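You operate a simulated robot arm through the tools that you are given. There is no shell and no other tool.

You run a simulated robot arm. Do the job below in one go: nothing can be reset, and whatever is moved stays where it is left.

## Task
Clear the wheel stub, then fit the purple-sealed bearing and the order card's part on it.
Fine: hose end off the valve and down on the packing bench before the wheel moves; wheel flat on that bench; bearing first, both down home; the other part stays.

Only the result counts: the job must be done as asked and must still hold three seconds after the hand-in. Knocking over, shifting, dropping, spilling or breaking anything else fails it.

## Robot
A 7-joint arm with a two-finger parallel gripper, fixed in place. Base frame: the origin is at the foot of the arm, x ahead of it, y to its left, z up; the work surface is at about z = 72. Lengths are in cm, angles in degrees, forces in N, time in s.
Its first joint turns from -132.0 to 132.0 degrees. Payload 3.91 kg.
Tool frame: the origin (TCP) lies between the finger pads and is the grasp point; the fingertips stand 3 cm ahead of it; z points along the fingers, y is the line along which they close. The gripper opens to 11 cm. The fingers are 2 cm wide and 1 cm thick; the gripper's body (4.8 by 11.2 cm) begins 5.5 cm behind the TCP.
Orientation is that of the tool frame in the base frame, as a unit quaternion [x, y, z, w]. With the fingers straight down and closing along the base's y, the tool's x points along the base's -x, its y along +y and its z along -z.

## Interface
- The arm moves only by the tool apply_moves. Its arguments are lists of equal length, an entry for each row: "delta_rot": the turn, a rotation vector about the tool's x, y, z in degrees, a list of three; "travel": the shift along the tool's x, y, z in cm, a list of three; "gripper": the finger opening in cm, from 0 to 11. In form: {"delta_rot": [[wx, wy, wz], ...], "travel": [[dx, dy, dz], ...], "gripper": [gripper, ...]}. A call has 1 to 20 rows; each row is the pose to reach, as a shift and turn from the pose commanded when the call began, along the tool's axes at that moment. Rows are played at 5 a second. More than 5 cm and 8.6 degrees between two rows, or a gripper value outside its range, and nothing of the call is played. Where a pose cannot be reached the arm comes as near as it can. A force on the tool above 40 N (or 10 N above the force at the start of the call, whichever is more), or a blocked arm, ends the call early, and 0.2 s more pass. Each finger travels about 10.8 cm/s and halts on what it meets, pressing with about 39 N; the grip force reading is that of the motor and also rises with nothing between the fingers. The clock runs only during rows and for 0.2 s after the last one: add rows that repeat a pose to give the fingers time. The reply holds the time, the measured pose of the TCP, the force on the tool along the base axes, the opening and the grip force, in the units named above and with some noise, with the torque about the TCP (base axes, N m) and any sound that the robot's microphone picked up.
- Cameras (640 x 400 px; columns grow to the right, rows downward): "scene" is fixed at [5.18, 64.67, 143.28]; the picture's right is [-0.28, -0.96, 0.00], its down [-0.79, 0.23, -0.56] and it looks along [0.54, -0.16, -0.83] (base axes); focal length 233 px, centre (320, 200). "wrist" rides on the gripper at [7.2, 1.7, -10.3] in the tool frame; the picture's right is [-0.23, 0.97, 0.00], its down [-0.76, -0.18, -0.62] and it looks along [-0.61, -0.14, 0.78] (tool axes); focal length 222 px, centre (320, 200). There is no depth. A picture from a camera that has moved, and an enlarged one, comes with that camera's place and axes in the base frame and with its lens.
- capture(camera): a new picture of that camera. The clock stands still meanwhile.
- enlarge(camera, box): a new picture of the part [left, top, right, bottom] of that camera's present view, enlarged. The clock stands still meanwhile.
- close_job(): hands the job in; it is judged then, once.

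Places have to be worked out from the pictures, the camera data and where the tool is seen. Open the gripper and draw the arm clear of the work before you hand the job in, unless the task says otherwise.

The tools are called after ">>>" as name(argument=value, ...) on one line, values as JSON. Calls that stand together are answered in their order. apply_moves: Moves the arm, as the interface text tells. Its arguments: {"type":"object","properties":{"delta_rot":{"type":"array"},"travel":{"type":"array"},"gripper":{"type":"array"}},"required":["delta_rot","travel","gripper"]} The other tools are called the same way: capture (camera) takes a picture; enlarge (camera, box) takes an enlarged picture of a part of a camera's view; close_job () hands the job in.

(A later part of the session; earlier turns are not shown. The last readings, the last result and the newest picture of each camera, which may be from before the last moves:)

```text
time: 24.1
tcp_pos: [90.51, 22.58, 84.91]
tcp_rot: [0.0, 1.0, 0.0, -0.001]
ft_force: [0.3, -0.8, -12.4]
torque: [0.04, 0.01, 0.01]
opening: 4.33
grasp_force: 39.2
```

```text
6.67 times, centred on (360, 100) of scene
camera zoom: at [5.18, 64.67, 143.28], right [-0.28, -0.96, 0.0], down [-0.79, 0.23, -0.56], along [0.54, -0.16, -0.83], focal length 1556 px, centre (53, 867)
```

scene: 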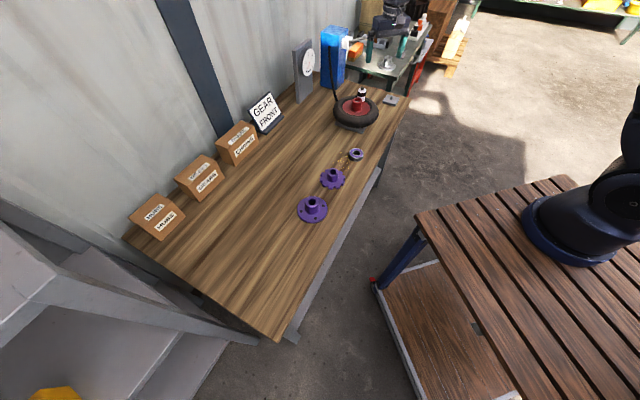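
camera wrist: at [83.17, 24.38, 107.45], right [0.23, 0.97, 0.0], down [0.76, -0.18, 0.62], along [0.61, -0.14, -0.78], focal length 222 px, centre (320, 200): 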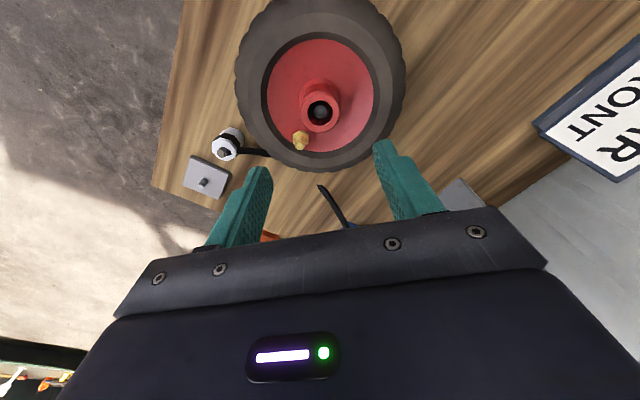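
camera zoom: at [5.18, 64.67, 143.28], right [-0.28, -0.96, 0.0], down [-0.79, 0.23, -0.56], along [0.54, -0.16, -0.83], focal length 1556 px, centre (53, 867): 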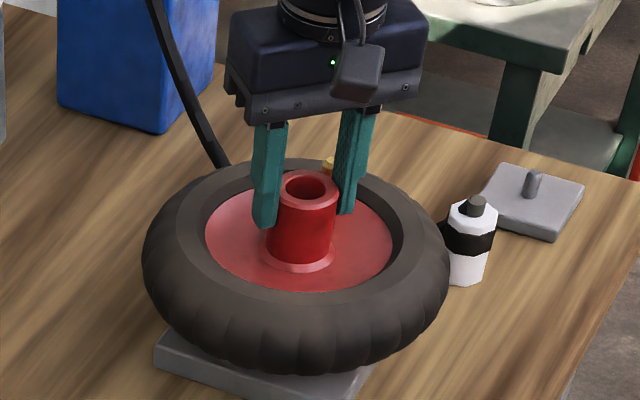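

The wheel is off its seat and weighs about 12.5 N, with side forces near zero. I lift it straight up well above the pin.

>>> apply_moves(delta_rot=[[0, 0, 0], [0, 0, 0], [0, 0, 0], [0, 0, 0], [0, 0, 0], [0, 0, 0], [0, 0, 0], [0, 0, 0], [0, 0, 0], [0, 0, 0], [0, 0, 0]], travel=[[0, 0, -1], [0, 0, -2], [0, 0, -3.5], [0, 0, -5], [0, 0, -6.5], [0, 0, -8], [0, 0, -9.5], [0, 0, -11], [0, 0, -12.5], [0, 0, -14], [0, 0, -14]], gripper=[2, 2, 2, 2, 2, 2, 2, 2, 2, 2, 2])

>>> enlarge(camera="scene", box=[305, 35, 415, 135])

>>> capture(camera="wrist")

```text
time: 26.5
tcp_pos: [90.35, 22.5, 99.01]
tcp_rot: [0.0, 1.0, 0.0, 0.0]
ft_force: [-0.1, -0.3, -12.4]
torque: [-0.02, 0.03, -0.02]
opening: 4.37
grasp_force: 39.3
```

```text
4.00 times, centred on (360, 85) of scene
camera zoom: at [5.18, 64.67, 143.28], right [-0.28, -0.96, 0.0], down [-0.79, 0.23, -0.56], along [0.54, -0.16, -0.83], focal length 934 px, centre (160, 660)
```

zoom: 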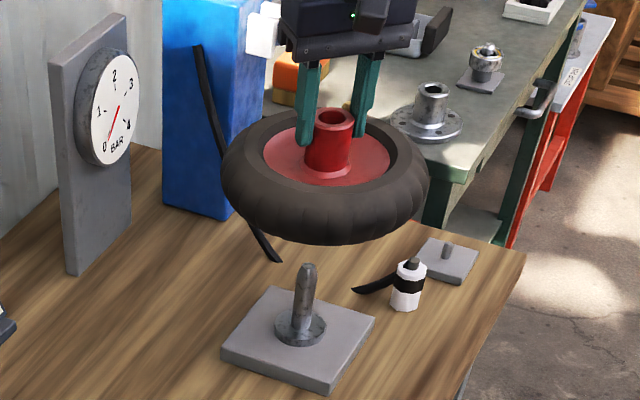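

```text
taken
camera wrist: at [83.15, 24.25, 109.45], right [0.23, 0.97, 0.0], down [0.76, -0.18, 0.62], along [0.61, -0.14, -0.78], focal length 222 px, centre (320, 200)
```

wrist: 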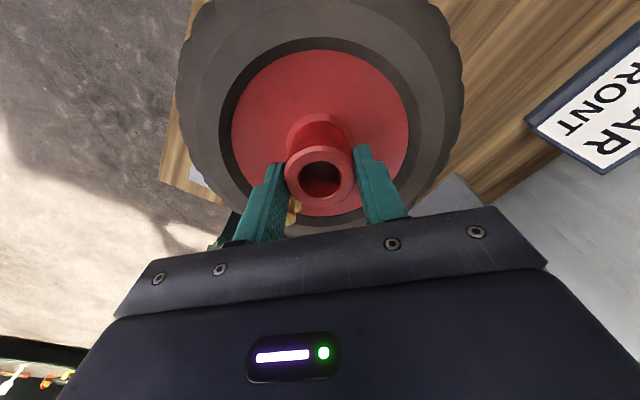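

The wheel is clear of the stub, which has a square plate, a collar and a tapered-tip pin. I zoom on the stub to record its position while the wheel is held.

>>> enlarge(camera="scene", box=[330, 90, 410, 140])

>>> enlarge(camera="scene", box=[220, 60, 400, 200])

```text
8.00 times, centred on (370, 115) of scene
camera zoom: at [5.18, 64.67, 143.28], right [-0.28, -0.96, 0.0], down [-0.79, 0.23, -0.56], along [0.54, -0.16, -0.83], focal length 1867 px, centre (-80, 880)
```

zoom: 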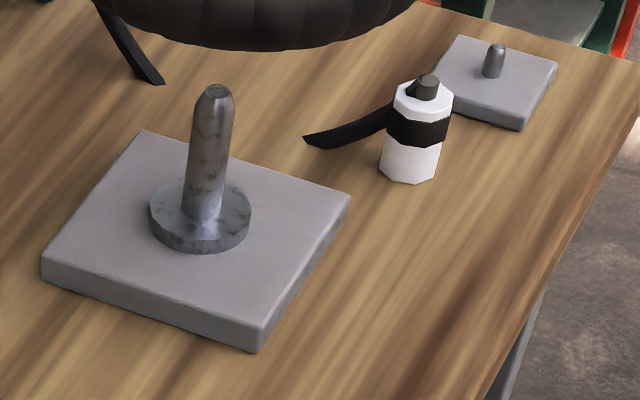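

```text
2.86 times, centred on (310, 130) of scene
camera zoom: at [5.18, 64.67, 143.28], right [-0.28, -0.96, 0.0], down [-0.79, 0.23, -0.56], along [0.54, -0.16, -0.83], focal length 667 px, centre (349, 400)
```

zoom: 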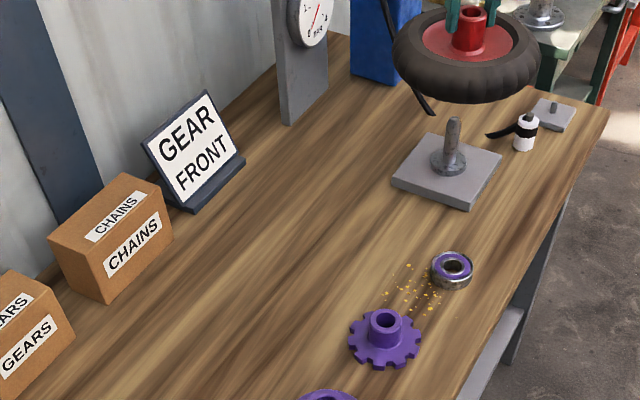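

The bearing will seat on the collar's shoulder. Now I carry the wheel, still high, to the open bench area at about (79, 46.5), which is clear of the gear, bearing, card and boxes.

>>> apply_moves(delta_rot=[[0, 0, 0], [0, 0, 0], [0, 0, 0], [0, 0, 0], [0, 0, 0], [0, 0, 0], [0, 0, 0], [0, 0, 0], [0, 0, 0], [0, 0, 0], [0, 0, 0], [0, 0, 0]], travel=[[0.6, 1.2, 0], [1.7, 3.6, 0], [2.9, 6, 0], [4.1, 8.5, 0], [5.3, 11, 0], [6.5, 13.5, 0], [7.7, 16, 0], [8.9, 18.5, 0], [10.1, 21, 0], [11, 23, 0], [11.45, 23.9, 0], [11.45, 23.9, 0]], gripper=[2, 2, 2, 2, 2, 2, 2, 2, 2, 2, 2, 2])

>>> capture(camera="wrist")

>>> capture(camera="scene")

```text
time: 29.1
tcp_pos: [79.03, 46.23, 99.05]
tcp_rot: [0.0, 1.0, 0.0, 0.0]
ft_force: [0.6, -1.0, -12.5]
torque: [0.04, 0.01, 0.0]
opening: 4.36
grasp_force: 38.5
```

```text
taken
camera wrist: at [71.73, 48.18, 109.39], right [0.23, 0.97, 0.0], down [0.76, -0.18, 0.62], along [0.61, -0.14, -0.78], focal length 222 px, centre (320, 200)
```

wrist: 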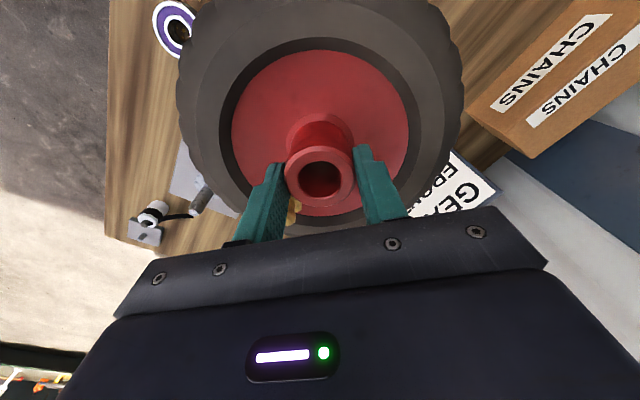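

```text
taken
```

scene: 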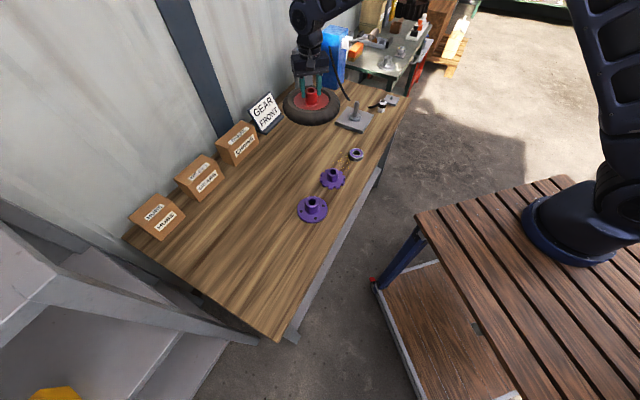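

The landing spot is clear of everything, at least 5 cm from the gear and bearing. I lower the wheel to just above the bench.

>>> apply_moves(delta_rot=[[0, 0, 0], [0, 0, 0], [0, 0, 0], [0, 0, 0], [0, 0, 0], [0, 0, 0], [0, 0, 0]], travel=[[0, 0, 2], [0, 0, 5], [0, 0, 8], [0, 0, 11], [0, 0, 13.5], [0, 0, 15.5], [0, 0, 15.5]], gripper=[2, 2, 2, 2, 2, 2, 2])

>>> enlarge(camera="scene", box=[260, 90, 380, 200])

```text
time: 30.7
tcp_pos: [78.92, 46.29, 83.42]
tcp_rot: [0.001, 1.0, 0.001, -0.001]
ft_force: [-0.4, -0.5, -12.6]
torque: [0.0, 0.02, -0.02]
opening: 4.33
grasp_force: 39.1
```

```text
3.64 times, centred on (320, 145) of scene
camera zoom: at [5.18, 64.67, 143.28], right [-0.28, -0.96, 0.0], down [-0.79, 0.23, -0.56], along [0.54, -0.16, -0.83], focal length 849 px, centre (320, 400)
```

zoom: 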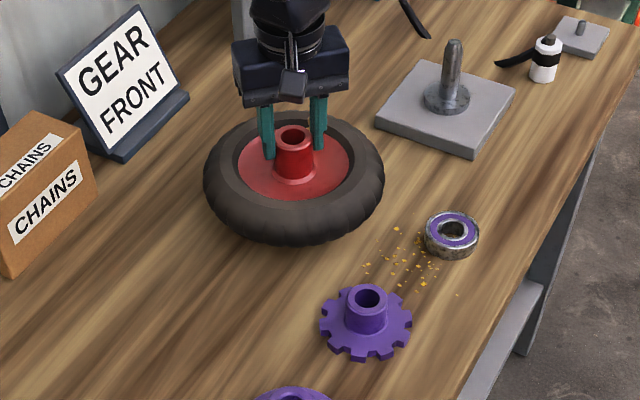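

I continue lowering in small steps, watching for contact with the bench.

>>> apply_moves(delta_rot=[[0, 0, 0], [0, 0, 0], [0, 0, 0], [0, 0, 0], [0, 0, 0], [0, 0, 0]], travel=[[0, 0, 0.4], [0, 0, 0.8], [0, 0, 1.2], [0, 0, 1.6], [0, 0, 2.0], [0, 0, 2.0]], gripper=[2, 2, 2, 2, 2, 2])

```text
time: 32.1
tcp_pos: [78.95, 46.44, 81.4]
tcp_rot: [-0.001, 1.0, 0.0, -0.001]
ft_force: [-0.2, 1.4, -12.4]
torque: [0.03, 0.08, 0.03]
opening: 4.35
grasp_force: 39.1
```

>>> apply_moves(delta_rot=[[0, 0, 0], [0, 0, 0], [0, 0, 0], [0, 0, 0]], travel=[[0, 0, 0.3], [0, 0, 0.6], [0, 0, 0.8], [0, 0, 0.8]], gripper=[2, 2, 2, 2])

>>> enlarge(camera="scene", box=[270, 90, 370, 170])

```text
time: 33.1
tcp_pos: [78.96, 46.49, 80.97]
tcp_rot: [0.0, 1.0, 0.001, 0.001]
ft_force: [-11.3, -11.2, 31.3]
torque: [-0.93, 0.79, -0.15]
opening: 4.32
grasp_force: 39.0
```

```text
5.00 times, centred on (320, 130) of scene
camera zoom: at [5.18, 64.67, 143.28], right [-0.28, -0.96, 0.0], down [-0.79, 0.23, -0.56], along [0.54, -0.16, -0.83], focal length 1167 px, centre (320, 550)
```

zoom: 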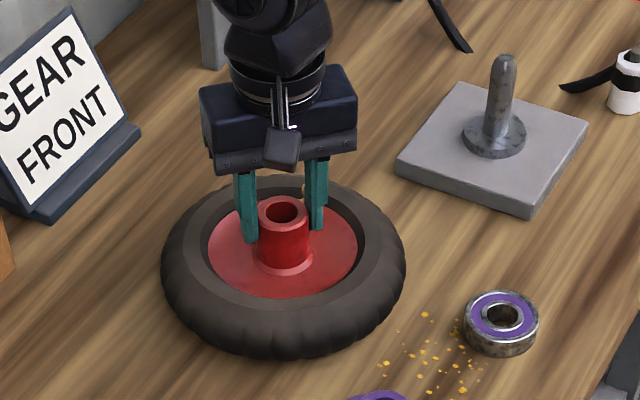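

The wheel has touched the bench, with a reaction of about +31 N at TCP z about 81. I back off 0.3 cm to unload before opening.

>>> apply_moves(delta_rot=[[0, 0, 0], [0, 0, 0], [0, 0, 0]], travel=[[0, 0, -0.15], [0, 0, -0.25], [0, 0, -0.25]], gripper=[2, 2, 2])

```text
time: 33.9
tcp_pos: [78.97, 46.45, 81.01]
tcp_rot: [0.0, 1.0, 0.001, 0.0]
ft_force: [3.2, 2.9, 12.8]
torque: [-0.18, -0.41, 0.14]
opening: 4.35
grasp_force: 39.0
```

There is still +13 N upward, so I lift another 0.12 cm and then open slowly.

>>> apply_moves(delta_rot=[[0, 0, 0], [0, 0, 0], [0, 0, 0], [0, 0, 0], [0, 0, 0], [0, 0, 0], [0, 0, 0]], travel=[[0, 0, -0.12], [0, 0, -0.12], [0, 0, -0.12], [0, 0, -0.12], [0, 0, -0.12], [0, 0, -0.12], [0, 0, -0.12]], gripper=[2, 2, 4.4, 4.8, 5.4, 6.2, 7])

>>> enlarge(camera="scene", box=[270, 90, 370, 170])

>>> capture(camera="wrist")

```text
time: 35.5
tcp_pos: [78.91, 46.44, 81.09]
tcp_rot: [0.0, 1.0, 0.0, 0.0]
ft_force: [-0.5, 0.4, -0.3]
torque: [-0.02, -0.01, 0.04]
opening: 7.01
grasp_force: 0.0
```

```text
5.00 times, centred on (320, 130) of scene
camera zoom: at [5.18, 64.67, 143.28], right [-0.28, -0.96, 0.0], down [-0.79, 0.23, -0.56], along [0.54, -0.16, -0.83], focal length 1167 px, centre (320, 550)
```

zoom: 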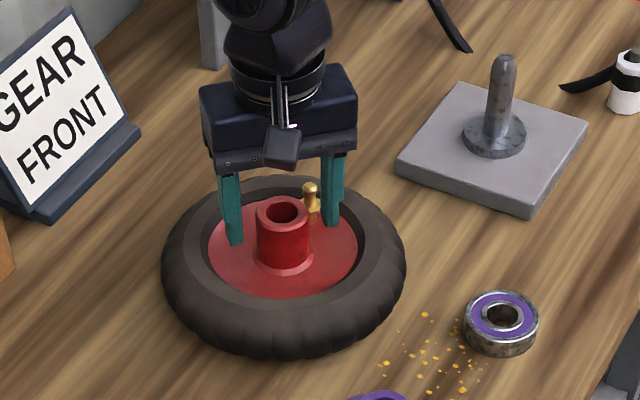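

```text
taken
camera wrist: at [71.73, 48.17, 91.46], right [0.23, 0.97, 0.0], down [0.76, -0.18, 0.62], along [0.61, -0.14, -0.78], focal length 222 px, centre (320, 200)
```

wrist: 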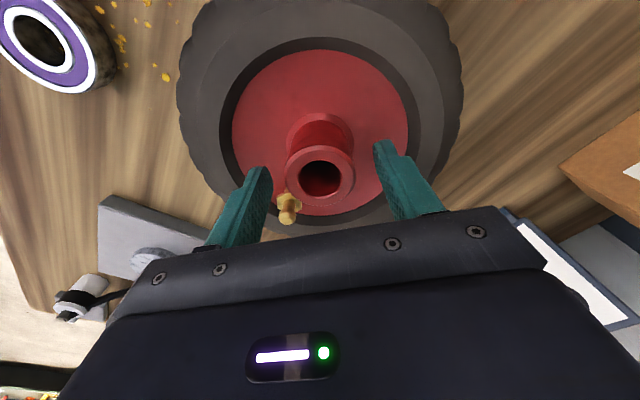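

The wheel sits flat on the bench and the fingers are free of it. I lift straight up to z about 99 before going over to the bearing.

>>> apply_moves(delta_rot=[[0, 0, 0], [0, 0, 0], [0, 0, 0], [0, 0, 0], [0, 0, 0], [0, 0, 0], [0, 0, 0], [0, 0, 0], [0, 0, 0], [0, 0, 0], [0, 0, 0], [0, 0, 0]], travel=[[0, 0, -1], [0, 0, -3], [0, 0, -6], [0, 0, -10], [0, 0, -14], [1, -2, -16], [3, -5, -16], [5, -8, -16], [7, -11, -16], [9, -14, -16], [10.4, -16.2, -16], [10.4, -16.2, -16]], gripper=[7, 7, 7, 7, 7, 8, 9, 9.5, 9.5, 9.5, 9.5, 9.5])

>>> capture(camera="wrist")

>>> capture(camera="scene")

```text
time: 38.1
tcp_pos: [68.7, 30.15, 96.95]
tcp_rot: [0.0, 1.0, 0.001, 0.001]
ft_force: [0.0, 0.6, -0.1]
torque: [-0.01, 0.04, 0.03]
opening: 9.5
grasp_force: 0.1
```

```text
taken
camera wrist: at [61.46, 31.84, 107.33], right [0.23, 0.97, 0.0], down [0.76, -0.18, 0.62], along [0.61, -0.14, -0.78], focal length 222 px, centre (320, 200)
```

wrist: 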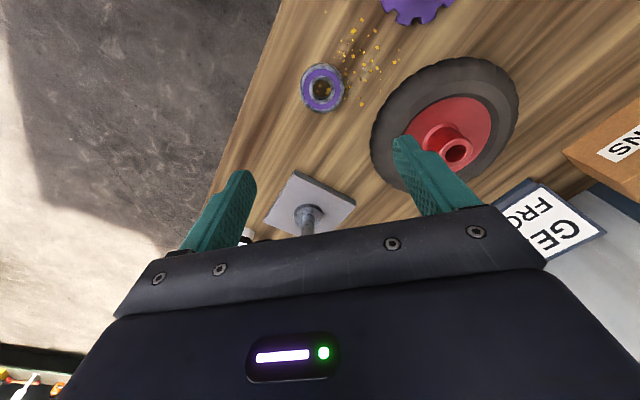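

```text
taken
```

scene: 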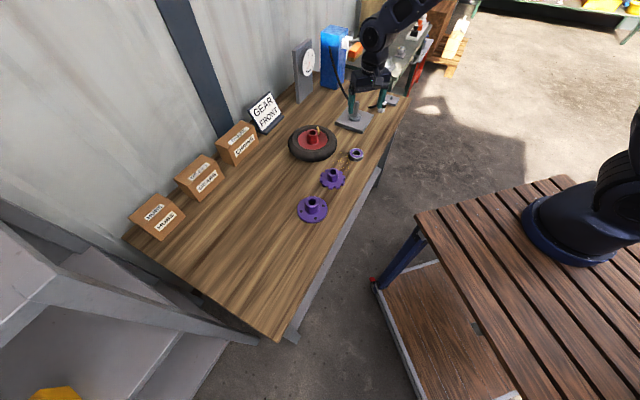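

>>> enlarge(camera="wrist", box=[280, 40, 380, 120])

>>> enlarge(camera="scene", box=[340, 140, 380, 165])

>>> enlarge(camera="wrist", box=[240, 150, 380, 240])

```text
5.00 times, centred on (330, 80) of wrist
camera zoom: at [61.46, 31.84, 107.33], right [0.23, 0.97, 0.0], down [0.76, -0.18, 0.62], along [0.61, -0.14, -0.78], focal length 1111 px, centre (270, 800)
```

zoom: 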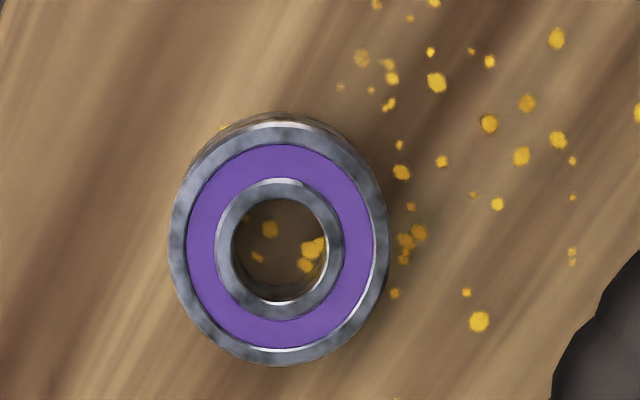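

```text
16.00 times, centred on (360, 152) of scene
camera zoom: at [5.18, 64.67, 143.28], right [-0.28, -0.96, 0.0], down [-0.79, 0.23, -0.56], along [0.54, -0.16, -0.83], focal length 3735 px, centre (-320, 960)
```

zoom: 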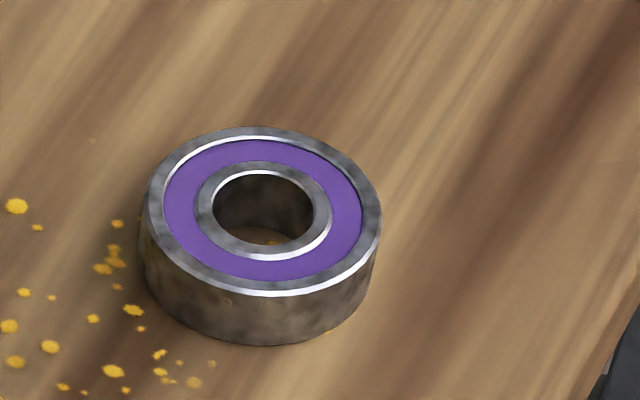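

```text
4.44 times, centred on (310, 195) of wrist
camera zoom: at [61.46, 31.84, 107.33], right [0.23, 0.97, 0.0], down [0.76, -0.18, 0.62], along [0.61, -0.14, -0.78], focal length 987 px, centre (364, 222)
```

zoom: 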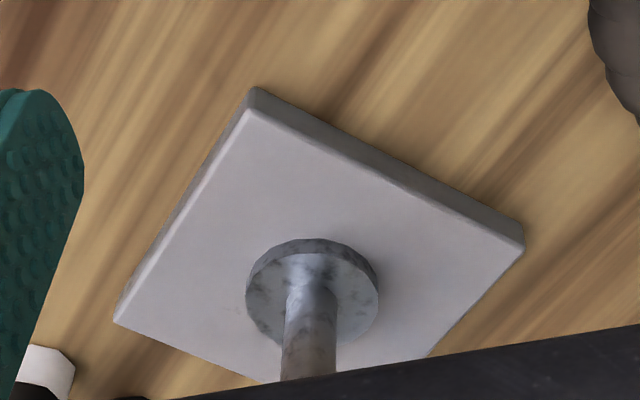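

The bearing's top centre is at about (68.5, 30.5), with OD about 6, thickness about 1.8 and bore about 2.6 (the pin is about 2.4). I descend over it, stopping with the fingertips a few millimetres above the bench.

>>> apply_moves(delta_rot=[[0, 0, 0], [0, 0, 0], [0, 0, 0], [0, 0, 0], [0, 0, 0], [0, 0, 0], [0, 0, 0], [0, 0, 0]], travel=[[0.1, 0.2, 4], [0.15, 0.2, 8], [0.15, 0.2, 12], [0.15, 0.2, 15.5], [0.15, 0.2, 18], [0.15, 0.2, 19.5], [0.15, 0.2, 20.5], [0.15, 0.2, 20.5]], gripper=[9.5, 9.5, 9.5, 9.5, 9.5, 9.5, 9.5, 9.5])

>>> capture(camera="wrist")

>>> enlarge(camera="scene", box=[320, 120, 400, 180])

```text
time: 39.9
tcp_pos: [68.44, 30.48, 76.45]
tcp_rot: [0.0, 1.0, 0.001, -0.001]
ft_force: [0.1, 1.0, 0.4]
torque: [0.0, -0.03, -0.01]
opening: 9.52
grasp_force: 0.0
```

```text
taken
camera wrist: at [61.2, 32.17, 86.95], right [0.23, 0.97, 0.0], down [0.76, -0.18, 0.62], along [0.61, -0.14, -0.78], focal length 222 px, centre (320, 200)
```

wrist: 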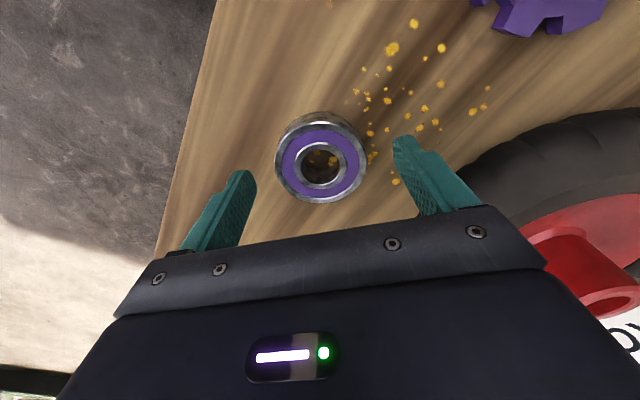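

```text
6.67 times, centred on (360, 150) of scene
camera zoom: at [5.18, 64.67, 143.28], right [-0.28, -0.96, 0.0], down [-0.79, 0.23, -0.56], along [0.54, -0.16, -0.83], focal length 1556 px, centre (53, 533)
```

zoom: 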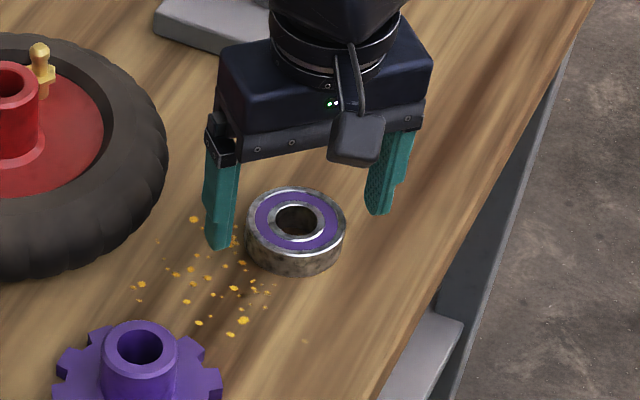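

>>> enlarge(camera="wrist", box=[230, 90, 430, 230])

```text
2.86 times, centred on (330, 160) of wrist
camera zoom: at [61.2, 32.17, 86.95], right [0.23, 0.97, 0.0], down [0.76, -0.18, 0.62], along [0.61, -0.14, -0.78], focal length 635 px, centre (291, 314)
```

zoom: 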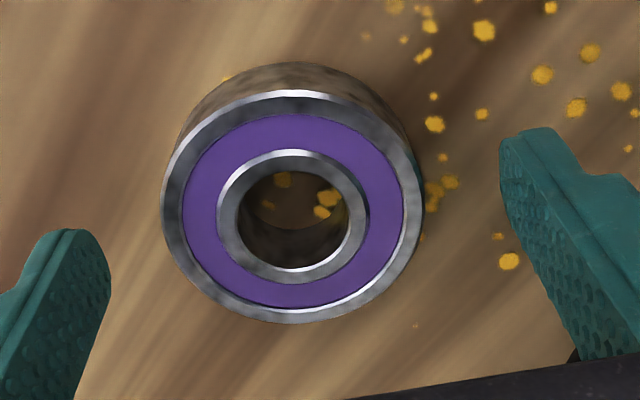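

The bearing's centre is at about (68.3, 30.6). I shift slightly, drop the last 1.1 cm and then close.

>>> apply_moves(delta_rot=[[0, 0, 0], [0, 0, 0], [0, 0, 0], [0, 0, 0], [0, 0, 0], [0, 0, 0], [0, 0, 0]], travel=[[0.15, 0.1, 0.5], [0.15, 0.1, 1.1], [0.15, 0.1, 1.1], [0.15, 0.1, 1.1], [0.15, 0.1, 1.1], [0.15, 0.1, 1.1], [0.15, 0.1, 1.1]], gripper=[9.5, 9.5, 8, 7, 6, 4.5, 4.5])

>>> enlarge(camera="wrist", box=[230, 90, 430, 230])

```text
time: 41.5
tcp_pos: [68.16, 30.48, 75.52]
tcp_rot: [0.0, 1.0, 0.001, 0.0]
ft_force: [0.8, -2.0, 1.9]
torque: [-0.17, 0.01, 0.02]
opening: 6.11
grasp_force: 38.4
```

```text
2.86 times, centred on (330, 160) of wrist
camera zoom: at [61.03, 32.27, 85.87], right [0.23, 0.97, 0.0], down [0.76, -0.18, 0.62], along [0.61, -0.14, -0.78], focal length 635 px, centre (291, 314)
```

zoom: 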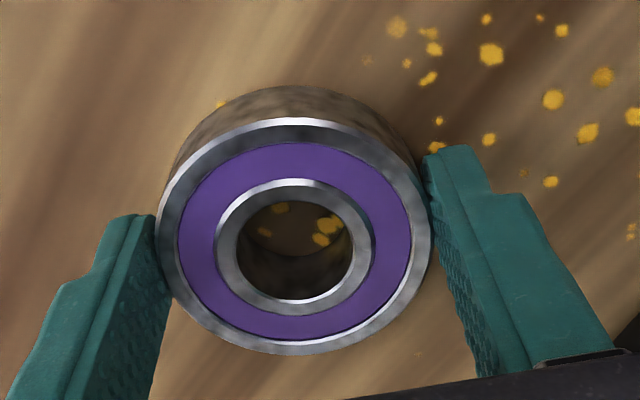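

The bearing is held centrally (6.11 cm). I lift it 20 cm and carry it over to the stub at height.

>>> apply_moves(delta_rot=[[0, 0, 0], [0, 0, 0], [0, 0, 0], [0, 0, 0], [0, 0, 0], [0, 0, 0], [0, 0, 0], [0, 0, 0], [0, 0, 0], [0, 0, 0], [0, 0, 0], [0, 0, 0], [0, 0, 0], [0, 0, 0], [0, 0, 0], [0, 0, 0]], travel=[[0, 0, -1], [0, 0, -3], [0, 0, -6], [0, 0, -9], [0, 0, -12], [0, 0, -15], [0, 0, -18], [-2, -0.7, -19], [-5, -1.8, -19], [-8, -2.9, -19], [-11, -4, -19], [-14, -5, -19], [-17, -6.1, -19], [-20, -7.2, -19], [-22, -7.95, -19], [-22, -7.95, -19]], gripper=[4.5, 4.5, 4.5, 4.5, 4.5, 4.5, 4.5, 4.5, 4.5, 4.5, 4.5, 4.5, 4.5, 4.5, 4.5, 4.5])

>>> capture(camera="wrist")

>>> enlarge(camera="scene", box=[315, 45, 415, 135])

```text
time: 44.9
tcp_pos: [90.39, 22.7, 94.61]
tcp_rot: [0.0, 1.0, 0.001, 0.0]
ft_force: [-0.1, -0.4, -2.8]
torque: [-0.01, 0.0, 0.0]
opening: 6.11
grasp_force: 38.8
```

```text
taken
camera wrist: at [83.21, 24.4, 104.95], right [0.23, 0.97, 0.0], down [0.76, -0.18, 0.62], along [0.61, -0.14, -0.78], focal length 222 px, centre (320, 200)
```

wrist: 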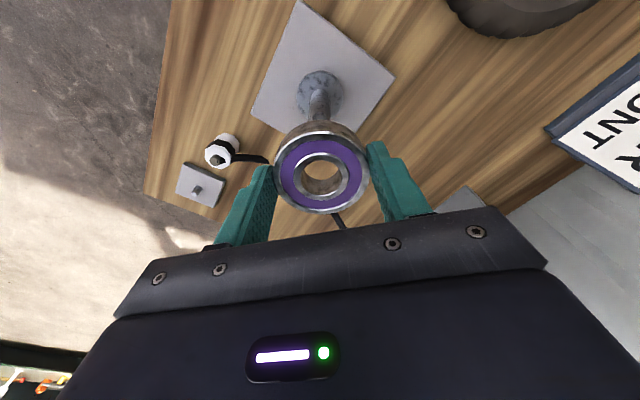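

```text
4.44 times, centred on (365, 90) of scene
camera zoom: at [5.18, 64.67, 143.28], right [-0.28, -0.96, 0.0], down [-0.79, 0.23, -0.56], along [0.54, -0.16, -0.83], focal length 1037 px, centre (120, 689)
```

zoom: 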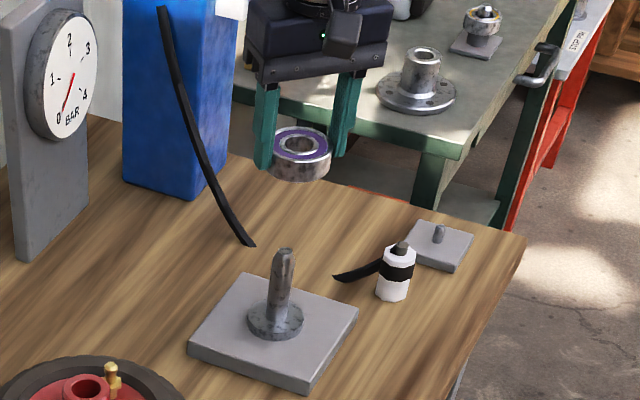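

The bearing hangs level over the stub. I descend to about 2 cm above the pin tip and check alignment through the bore.

>>> apply_moves(delta_rot=[[0, 0, 0], [0, 0, 0], [0, 0, 0], [0, 0, 0]], travel=[[0, 0, 2], [0, 0, 4], [0, 0, 6], [0, 0, 6]], gripper=[4.5, 4.5, 4.5, 4.5])

>>> enlarge(camera="wrist", box=[250, 90, 400, 230])

>>> enlarge(camera="scene", box=[330, 80, 380, 125])

```text
time: 45.9
tcp_pos: [90.48, 22.65, 88.47]
tcp_rot: [-0.001, 1.0, 0.0, 0.0]
ft_force: [-0.3, -0.2, -2.5]
torque: [-0.03, 0.01, 0.02]
opening: 6.1
grasp_force: 38.7
```

```text
2.86 times, centred on (325, 160) of wrist
camera zoom: at [83.13, 24.45, 98.8], right [0.23, 0.97, 0.0], down [0.76, -0.18, 0.62], along [0.61, -0.14, -0.78], focal length 635 px, centre (306, 314)
```

zoom: 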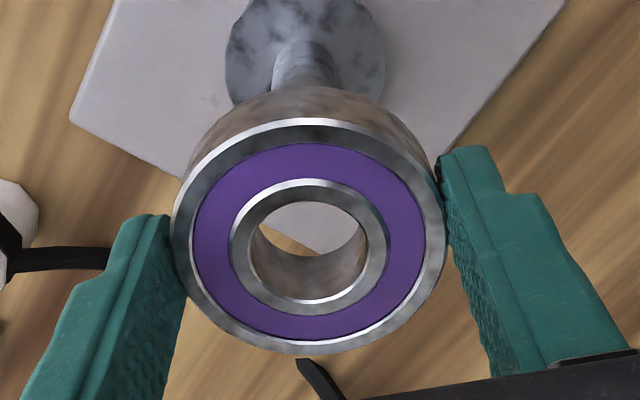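

```text
8.89 times, centred on (355, 102) of scene
camera zoom: at [5.18, 64.67, 143.28], right [-0.28, -0.96, 0.0], down [-0.79, 0.23, -0.56], along [0.54, -0.16, -0.83], focal length 2075 px, centre (9, 1067)
```

zoom: 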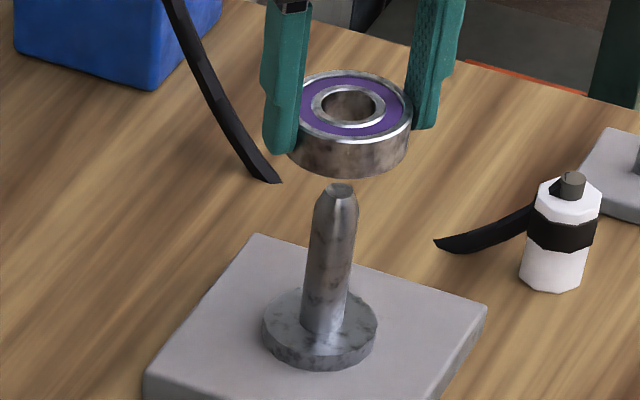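

In the scene view the bearing axis projects to within about 1–2 mm of the pin tip. I lower to just above the tip so the pin becomes visible through the bore.

>>> apply_moves(delta_rot=[[0, 0, 0], [0, 0, 0], [0, 0, 0], [0, 0, 0]], travel=[[0, 0, 0.7], [0, 0, 1.4], [0, 0, 1.9], [0, 0, 1.9]], gripper=[4.5, 4.5, 4.5, 4.5])

>>> enlarge(camera="wrist", box=[250, 90, 400, 230])

>>> enlarge(camera="scene", box=[330, 80, 380, 125])

```text
time: 46.9
tcp_pos: [90.4, 22.6, 86.56]
tcp_rot: [-0.001, 1.0, 0.001, 0.001]
ft_force: [-0.1, -0.4, -2.7]
torque: [0.01, 0.0, -0.03]
opening: 6.11
grasp_force: 38.9
```

```text
2.86 times, centred on (325, 160) of wrist
camera zoom: at [83.13, 24.37, 96.84], right [0.23, 0.97, 0.0], down [0.76, -0.18, 0.62], along [0.61, -0.14, -0.78], focal length 635 px, centre (306, 314)
```

zoom: 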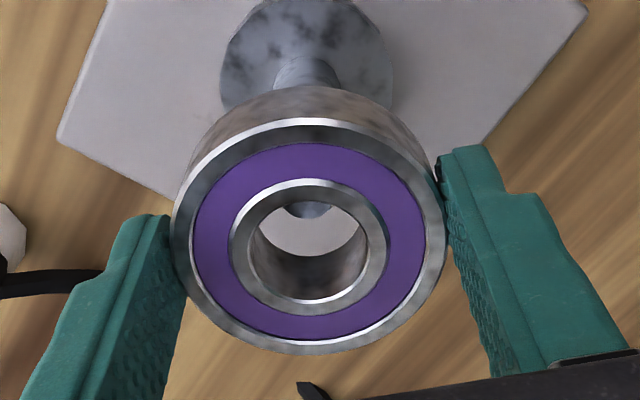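

```text
8.89 times, centred on (355, 102) of scene
camera zoom: at [5.18, 64.67, 143.28], right [-0.28, -0.96, 0.0], down [-0.79, 0.23, -0.56], along [0.54, -0.16, -0.83], focal length 2075 px, centre (9, 1067)
```

zoom: 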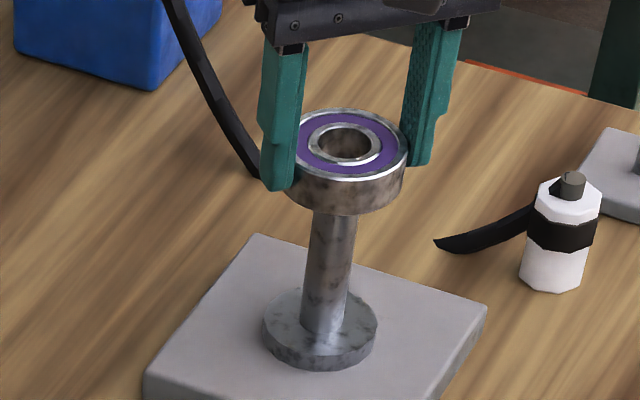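

Through the bore the pin tip is centred left-right, and within about 2 mm in depth, well inside its chamfer. I lower slowly onto the pin and watch the forces.

>>> apply_moves(delta_rot=[[0, 0, 0], [0, 0, 0], [0, 0, 0], [0, 0, 0], [0, 0, 0], [0, 0, 0]], travel=[[-0.05, 0, 0.3], [-0.05, 0, 0.6], [-0.05, 0, 0.9], [-0.05, 0, 1.2], [-0.05, 0, 1.5], [-0.05, 0, 1.5]], gripper=[4.5, 4.5, 4.5, 4.5, 4.5, 4.5])

>>> enlarge(camera="wrist", box=[250, 90, 400, 230])

```text
time: 48.3
tcp_pos: [90.37, 22.68, 85.09]
tcp_rot: [0.001, 1.0, 0.0, 0.0]
ft_force: [-2.6, 3.0, -0.9]
torque: [0.1, 0.13, -0.01]
opening: 6.1
grasp_force: 39.1
```

```text
2.86 times, centred on (325, 160) of wrist
camera zoom: at [83.14, 24.39, 95.43], right [0.23, 0.97, 0.0], down [0.76, -0.18, 0.62], along [0.61, -0.14, -0.78], focal length 635 px, centre (306, 314)
```

zoom: 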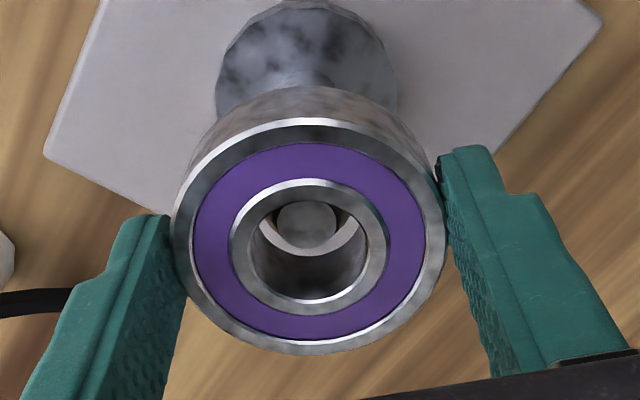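

The tip has entered the bore with small side forces (−2.6, +3.0), which call for a nudge of −x and +y. I apply about 0.1 cm each and keep lowering.

>>> apply_moves(delta_rot=[[0, 0, 0], [0, 0, 0], [0, 0, 0], [0, 0, 0], [0, 0, 0], [0, 0, 0]], travel=[[0.1, 0.1, 0], [0.1, 0.1, 0.3], [0.1, 0.1, 0.6], [0.1, 0.1, 0.9], [0.1, 0.1, 1.2], [0.1, 0.1, 1.2]], gripper=[4.5, 4.5, 4.5, 4.5, 4.5, 4.5])

>>> enlarge(camera="wrist", box=[250, 90, 400, 230])

```text
time: 49.7
tcp_pos: [90.17, 22.63, 83.8]
tcp_rot: [-0.001, 1.0, 0.0, 0.0]
ft_force: [-1.0, -0.3, -2.9]
torque: [0.03, 0.02, 0.0]
opening: 6.1
grasp_force: 39.3
```

```text
2.86 times, centred on (325, 160) of wrist
camera zoom: at [82.94, 24.44, 94.25], right [0.23, 0.97, 0.0], down [0.76, -0.18, 0.62], along [0.61, -0.14, -0.78], focal length 635 px, centre (306, 314)
```

zoom: 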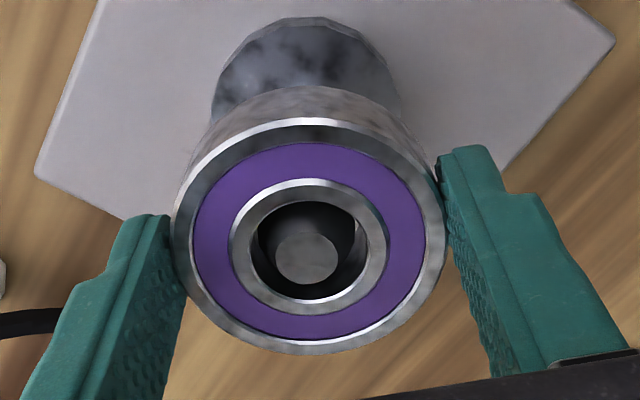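

The pin is inside the bore with no side load. I continue down in steps toward the collar.

>>> apply_moves(delta_rot=[[0, 0, 0], [0, 0, 0], [0, 0, 0], [0, 0, 0], [0, 0, 0], [0, 0, 0], [0, 0, 0], [0, 0, 0]], travel=[[0, 0, 0.5], [0, 0, 1.0], [0, 0, 1.5], [0, 0, 2.0], [0, 0, 2.5], [0, 0, 3.0], [0, 0, 3.5], [0, 0, 3.5]], gripper=[4.5, 4.5, 4.5, 4.5, 4.5, 4.5, 4.5, 4.5])

>>> enlarge(camera="scene", box=[330, 80, 380, 125])

```text
time: 51.5
tcp_pos: [90.31, 22.56, 80.26]
tcp_rot: [0.0, 1.0, 0.001, 0.001]
ft_force: [-1.5, 0.1, -2.8]
torque: [-0.01, 0.01, 0.01]
opening: 6.12
grasp_force: 38.9
```

```text
8.89 times, centred on (355, 102) of scene
camera zoom: at [5.18, 64.67, 143.28], right [-0.28, -0.96, 0.0], down [-0.79, 0.23, -0.56], along [0.54, -0.16, -0.83], focal length 2075 px, centre (9, 1067)
```

zoom: 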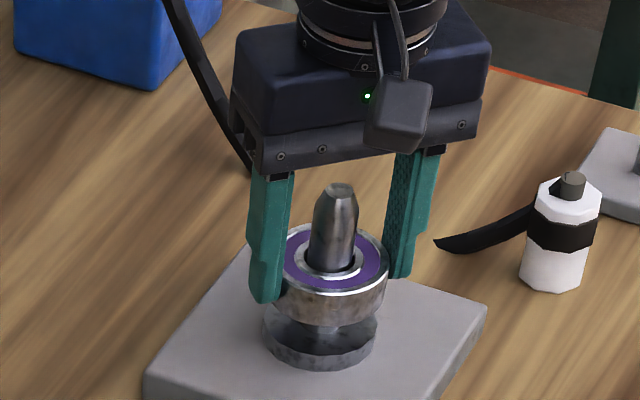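

It is about 1 cm from the collar. I lower in 0.2 cm steps until it seats.

>>> apply_moves(delta_rot=[[0, 0, 0], [0, 0, 0], [0, 0, 0], [0, 0, 0], [0, 0, 0], [0, 0, 0]], travel=[[0, 0, 0.2], [0, 0, 0.4], [0, 0, 0.6], [0, 0, 0.8], [0, 0, 1.0], [0, 0, 1.0]], gripper=[4.5, 4.5, 4.5, 4.5, 4.5, 4.5])

>>> enlarge(camera="scene", box=[330, 80, 380, 125])

```text
time: 52.9
tcp_pos: [90.22, 22.72, 79.3]
tcp_rot: [0.0, 1.0, 0.0, 0.0]
ft_force: [-0.4, -0.1, -2.5]
torque: [0.03, 0.02, 0.03]
opening: 6.08
grasp_force: 38.7
```

```text
8.89 times, centred on (355, 102) of scene
camera zoom: at [5.18, 64.67, 143.28], right [-0.28, -0.96, 0.0], down [-0.79, 0.23, -0.56], along [0.54, -0.16, -0.83], focal length 2075 px, centre (9, 1067)
```

zoom: 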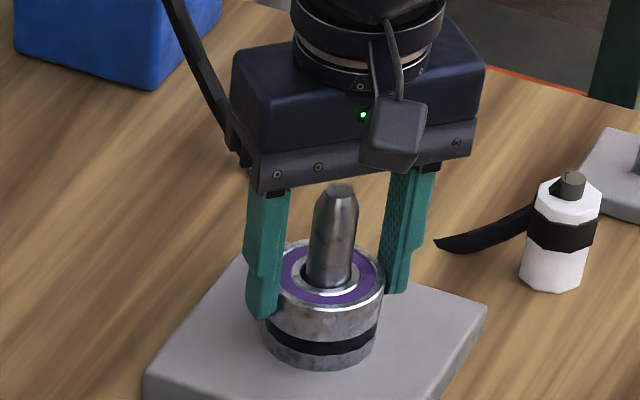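

>>> apply_moves(delta_rot=[[0, 0, 0], [0, 0, 0], [0, 0, 0], [0, 0, 0], [0, 0, 0]], travel=[[0, 0, 0.2], [0, 0, 0.4], [0, 0, 0.6], [0, 0, 0.7], [0, 0, 0.7]], gripper=[4.5, 4.5, 4.5, 4.5, 4.5])

>>> enlarge(camera="scene", box=[330, 80, 380, 125])

```text
time: 54.1
tcp_pos: [90.17, 22.65, 78.66]
tcp_rot: [0.0, 1.0, 0.0, 0.0]
ft_force: [-0.1, 0.1, -2.0]
torque: [0.0, 0.01, 0.02]
opening: 6.08
grasp_force: 39.3
```

```text
8.89 times, centred on (355, 102) of scene
camera zoom: at [5.18, 64.67, 143.28], right [-0.28, -0.96, 0.0], down [-0.79, 0.23, -0.56], along [0.54, -0.16, -0.83], focal length 2075 px, centre (9, 1067)
```

zoom: 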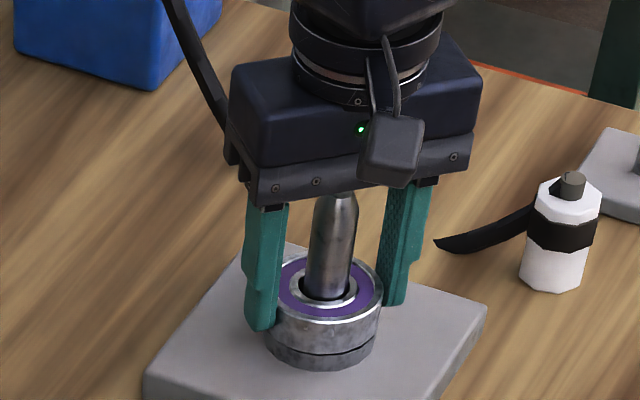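

It is almost seated, with only a thin dark line left between bearing and collar. I continue in 0.1 cm steps.

>>> apply_moves(delta_rot=[[0, 0, 0], [0, 0, 0], [0, 0, 0], [0, 0, 0], [0, 0, 0]], travel=[[0, 0, 0.1], [0, 0, 0.2], [0, 0, 0.3], [0, 0, 0.4], [0, 0, 0.4]], gripper=[4.5, 4.5, 4.5, 4.5, 4.5])

>>> enlarge(camera="scene", box=[330, 80, 380, 125])

```text
time: 55.3
tcp_pos: [90.25, 22.7, 78.41]
tcp_rot: [0.0, 1.0, 0.001, 0.001]
ft_force: [-3.7, 1.2, 26.2]
torque: [-0.28, -0.01, 0.02]
opening: 6.11
grasp_force: 39.2
```

```text
8.89 times, centred on (355, 102) of scene
camera zoom: at [5.18, 64.67, 143.28], right [-0.28, -0.96, 0.0], down [-0.79, 0.23, -0.56], along [0.54, -0.16, -0.83], focal length 2075 px, centre (9, 1067)
```

zoom: 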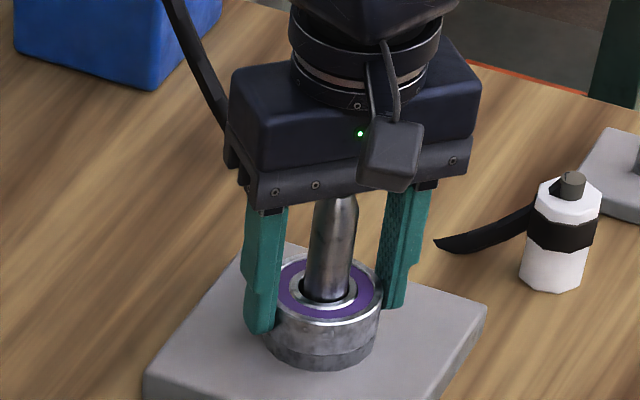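

The bearing is seated on the collar with +26 N reaction at TCP z about 78.4. I ease off a little and open the fingers moderately.

>>> apply_moves(delta_rot=[[0, 0, 0], [0, 0, 0], [0, 0, 0], [0, 0, 0], [0, 0, 0], [0, 0, 0]], travel=[[0, 0, -0.1], [0, 0, -0.2], [0, 0, -0.2], [0, 0, -0.2], [0, 0, -0.2], [0, 0, -0.2]], gripper=[4.5, 4.5, 6.2, 6.8, 7.6, 8.4])

>>> enlarge(camera="scene", box=[330, 80, 380, 125])

>>> enlarge(camera="wrist", box=[230, 60, 420, 230])

```text
time: 56.7
tcp_pos: [90.14, 22.67, 78.49]
tcp_rot: [0.0, 1.0, 0.001, 0.0]
ft_force: [-0.6, -0.2, -0.1]
torque: [-0.04, -0.01, 0.02]
opening: 8.42
grasp_force: 0.1
```

```text
8.89 times, centred on (355, 102) of scene
camera zoom: at [5.18, 64.67, 143.28], right [-0.28, -0.96, 0.0], down [-0.79, 0.23, -0.56], along [0.54, -0.16, -0.83], focal length 2075 px, centre (9, 1067)
```

zoom: 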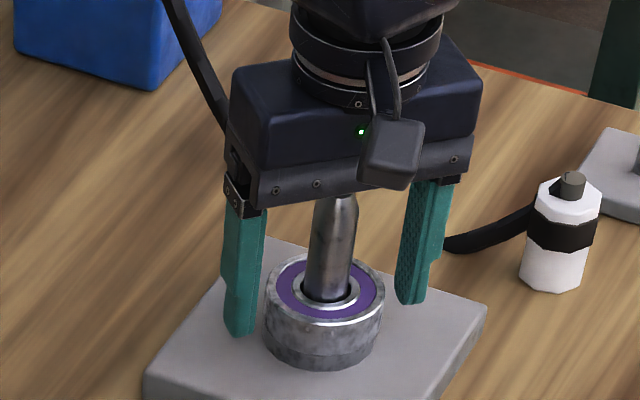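

```text
2.35 times, centred on (325, 145) of wrist
camera zoom: at [82.99, 24.42, 88.86], right [0.23, 0.97, 0.0], down [0.76, -0.18, 0.62], along [0.61, -0.14, -0.78], focal length 523 px, centre (308, 329)
```

zoom: 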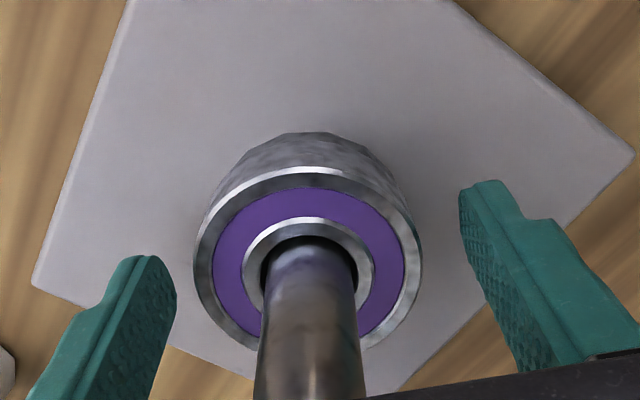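

The bearing is home on the collar and the fingers are clear. I lift straight up past the pin and travel at height to above the gear near (58.9, 43.7).

>>> apply_moves(delta_rot=[[0, 0, 0], [0, 0, 0], [0, 0, 0], [0, 0, 0], [0, 0, 0], [0, 0, 0], [0, 0, 0], [0, 0, 0], [0, 0, 0], [0, 0, 0], [0, 0, 0], [0, 0, 0], [0, 0, 0], [0, 0, 0], [0, 0, 0], [0, 0, 0], [0, 0, 0]], travel=[[0, 0, -1], [0, 0, -4], [0, 0, -8], [0, 0, -12], [0, 0, -16], [0, 0, -18.5], [3, 2, -18.5], [6.5, 4.4, -18.5], [10, 6.7, -18.5], [13.5, 9, -18.5], [17, 11.4, -18.5], [20.5, 13.7, -18.5], [24, 16, -18.5], [27.5, 18.4, -18.5], [30, 20, -18.5], [31.3, 21, -18.5], [31.3, 21, -18.5]], gripper=[8.4, 8.4, 8.4, 8.4, 8.4, 8.4, 8.4, 8, 7.5, 7, 7, 7, 7, 7, 7, 7, 7])

>>> capture(camera="wrist")

>>> capture(camera="scene")

```text
time: 60.3
tcp_pos: [58.85, 43.77, 96.98]
tcp_rot: [0.0, 1.0, 0.002, 0.0]
ft_force: [-0.4, 0.2, 0.0]
torque: [0.03, -0.04, -0.04]
opening: 7.02
grasp_force: 0.0
```

```text
taken
camera wrist: at [51.57, 45.54, 107.32], right [0.23, 0.97, 0.0], down [0.76, -0.18, 0.62], along [0.61, -0.14, -0.78], focal length 222 px, centre (320, 200)
```

wrist: 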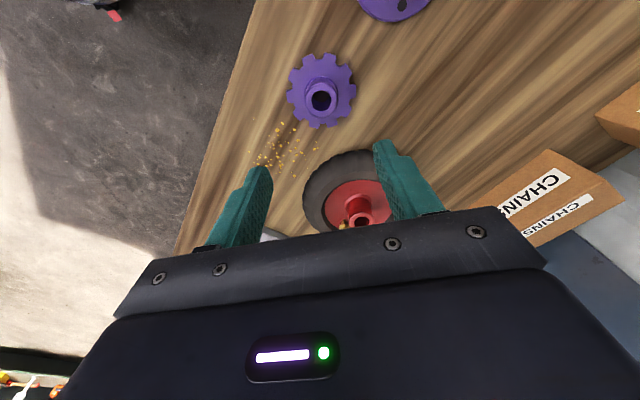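

```text
taken
```

scene: 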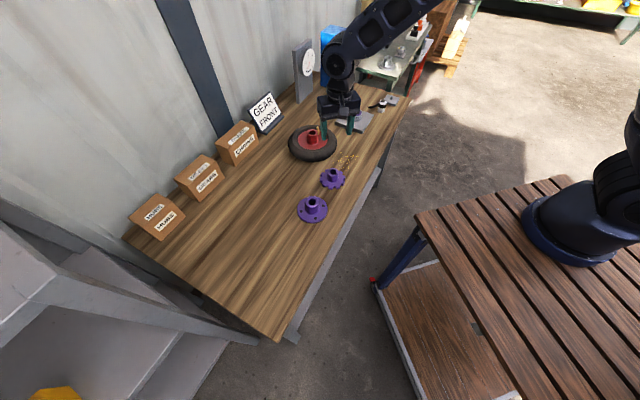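

>>> enlarge(camera="wrist", box=[270, 40, 370, 140])

>>> enlarge(camera="scene", box=[290, 150, 370, 230])

>>> enlarge(camera="scene", box=[315, 160, 355, 195])

```text
4.00 times, centred on (320, 90) of wrist
camera zoom: at [51.57, 45.54, 107.32], right [0.23, 0.97, 0.0], down [0.76, -0.18, 0.62], along [0.61, -0.14, -0.78], focal length 888 px, centre (320, 640)
```

zoom: 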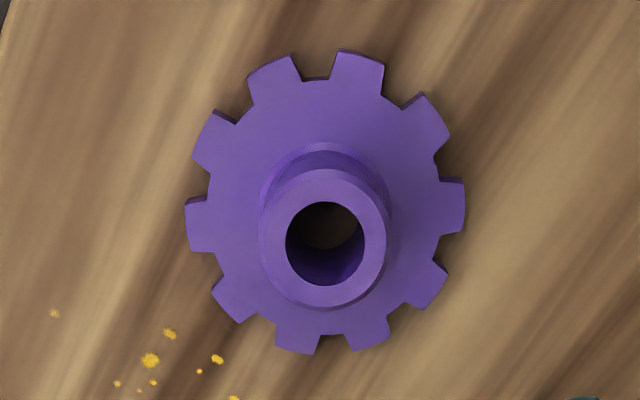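

```text
5.00 times, centred on (330, 190) of scene
camera zoom: at [5.18, 64.67, 143.28], right [-0.28, -0.96, 0.0], down [-0.79, 0.23, -0.56], along [0.54, -0.16, -0.83], focal length 1167 px, centre (270, 250)
```

zoom: 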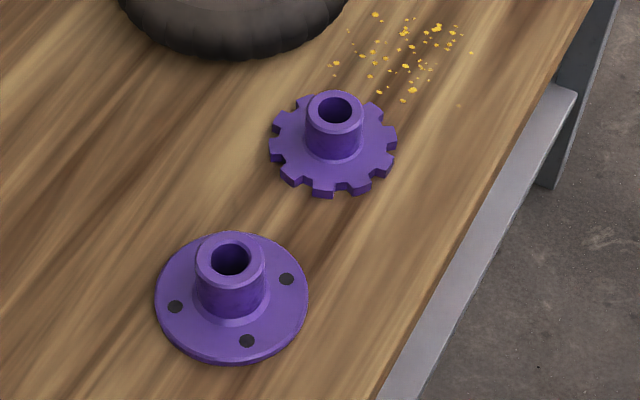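

```text
11.43 times, centred on (335, 178) of scene
camera zoom: at [5.18, 64.67, 143.28], right [-0.28, -0.96, 0.0], down [-0.79, 0.23, -0.56], along [0.54, -0.16, -0.83], focal length 2668 px, centre (149, 457)
```

zoom: 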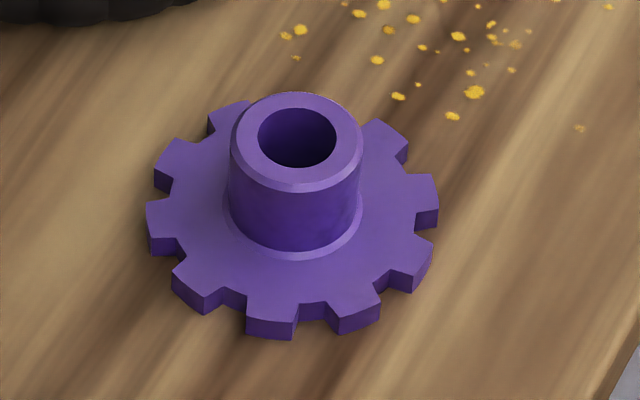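

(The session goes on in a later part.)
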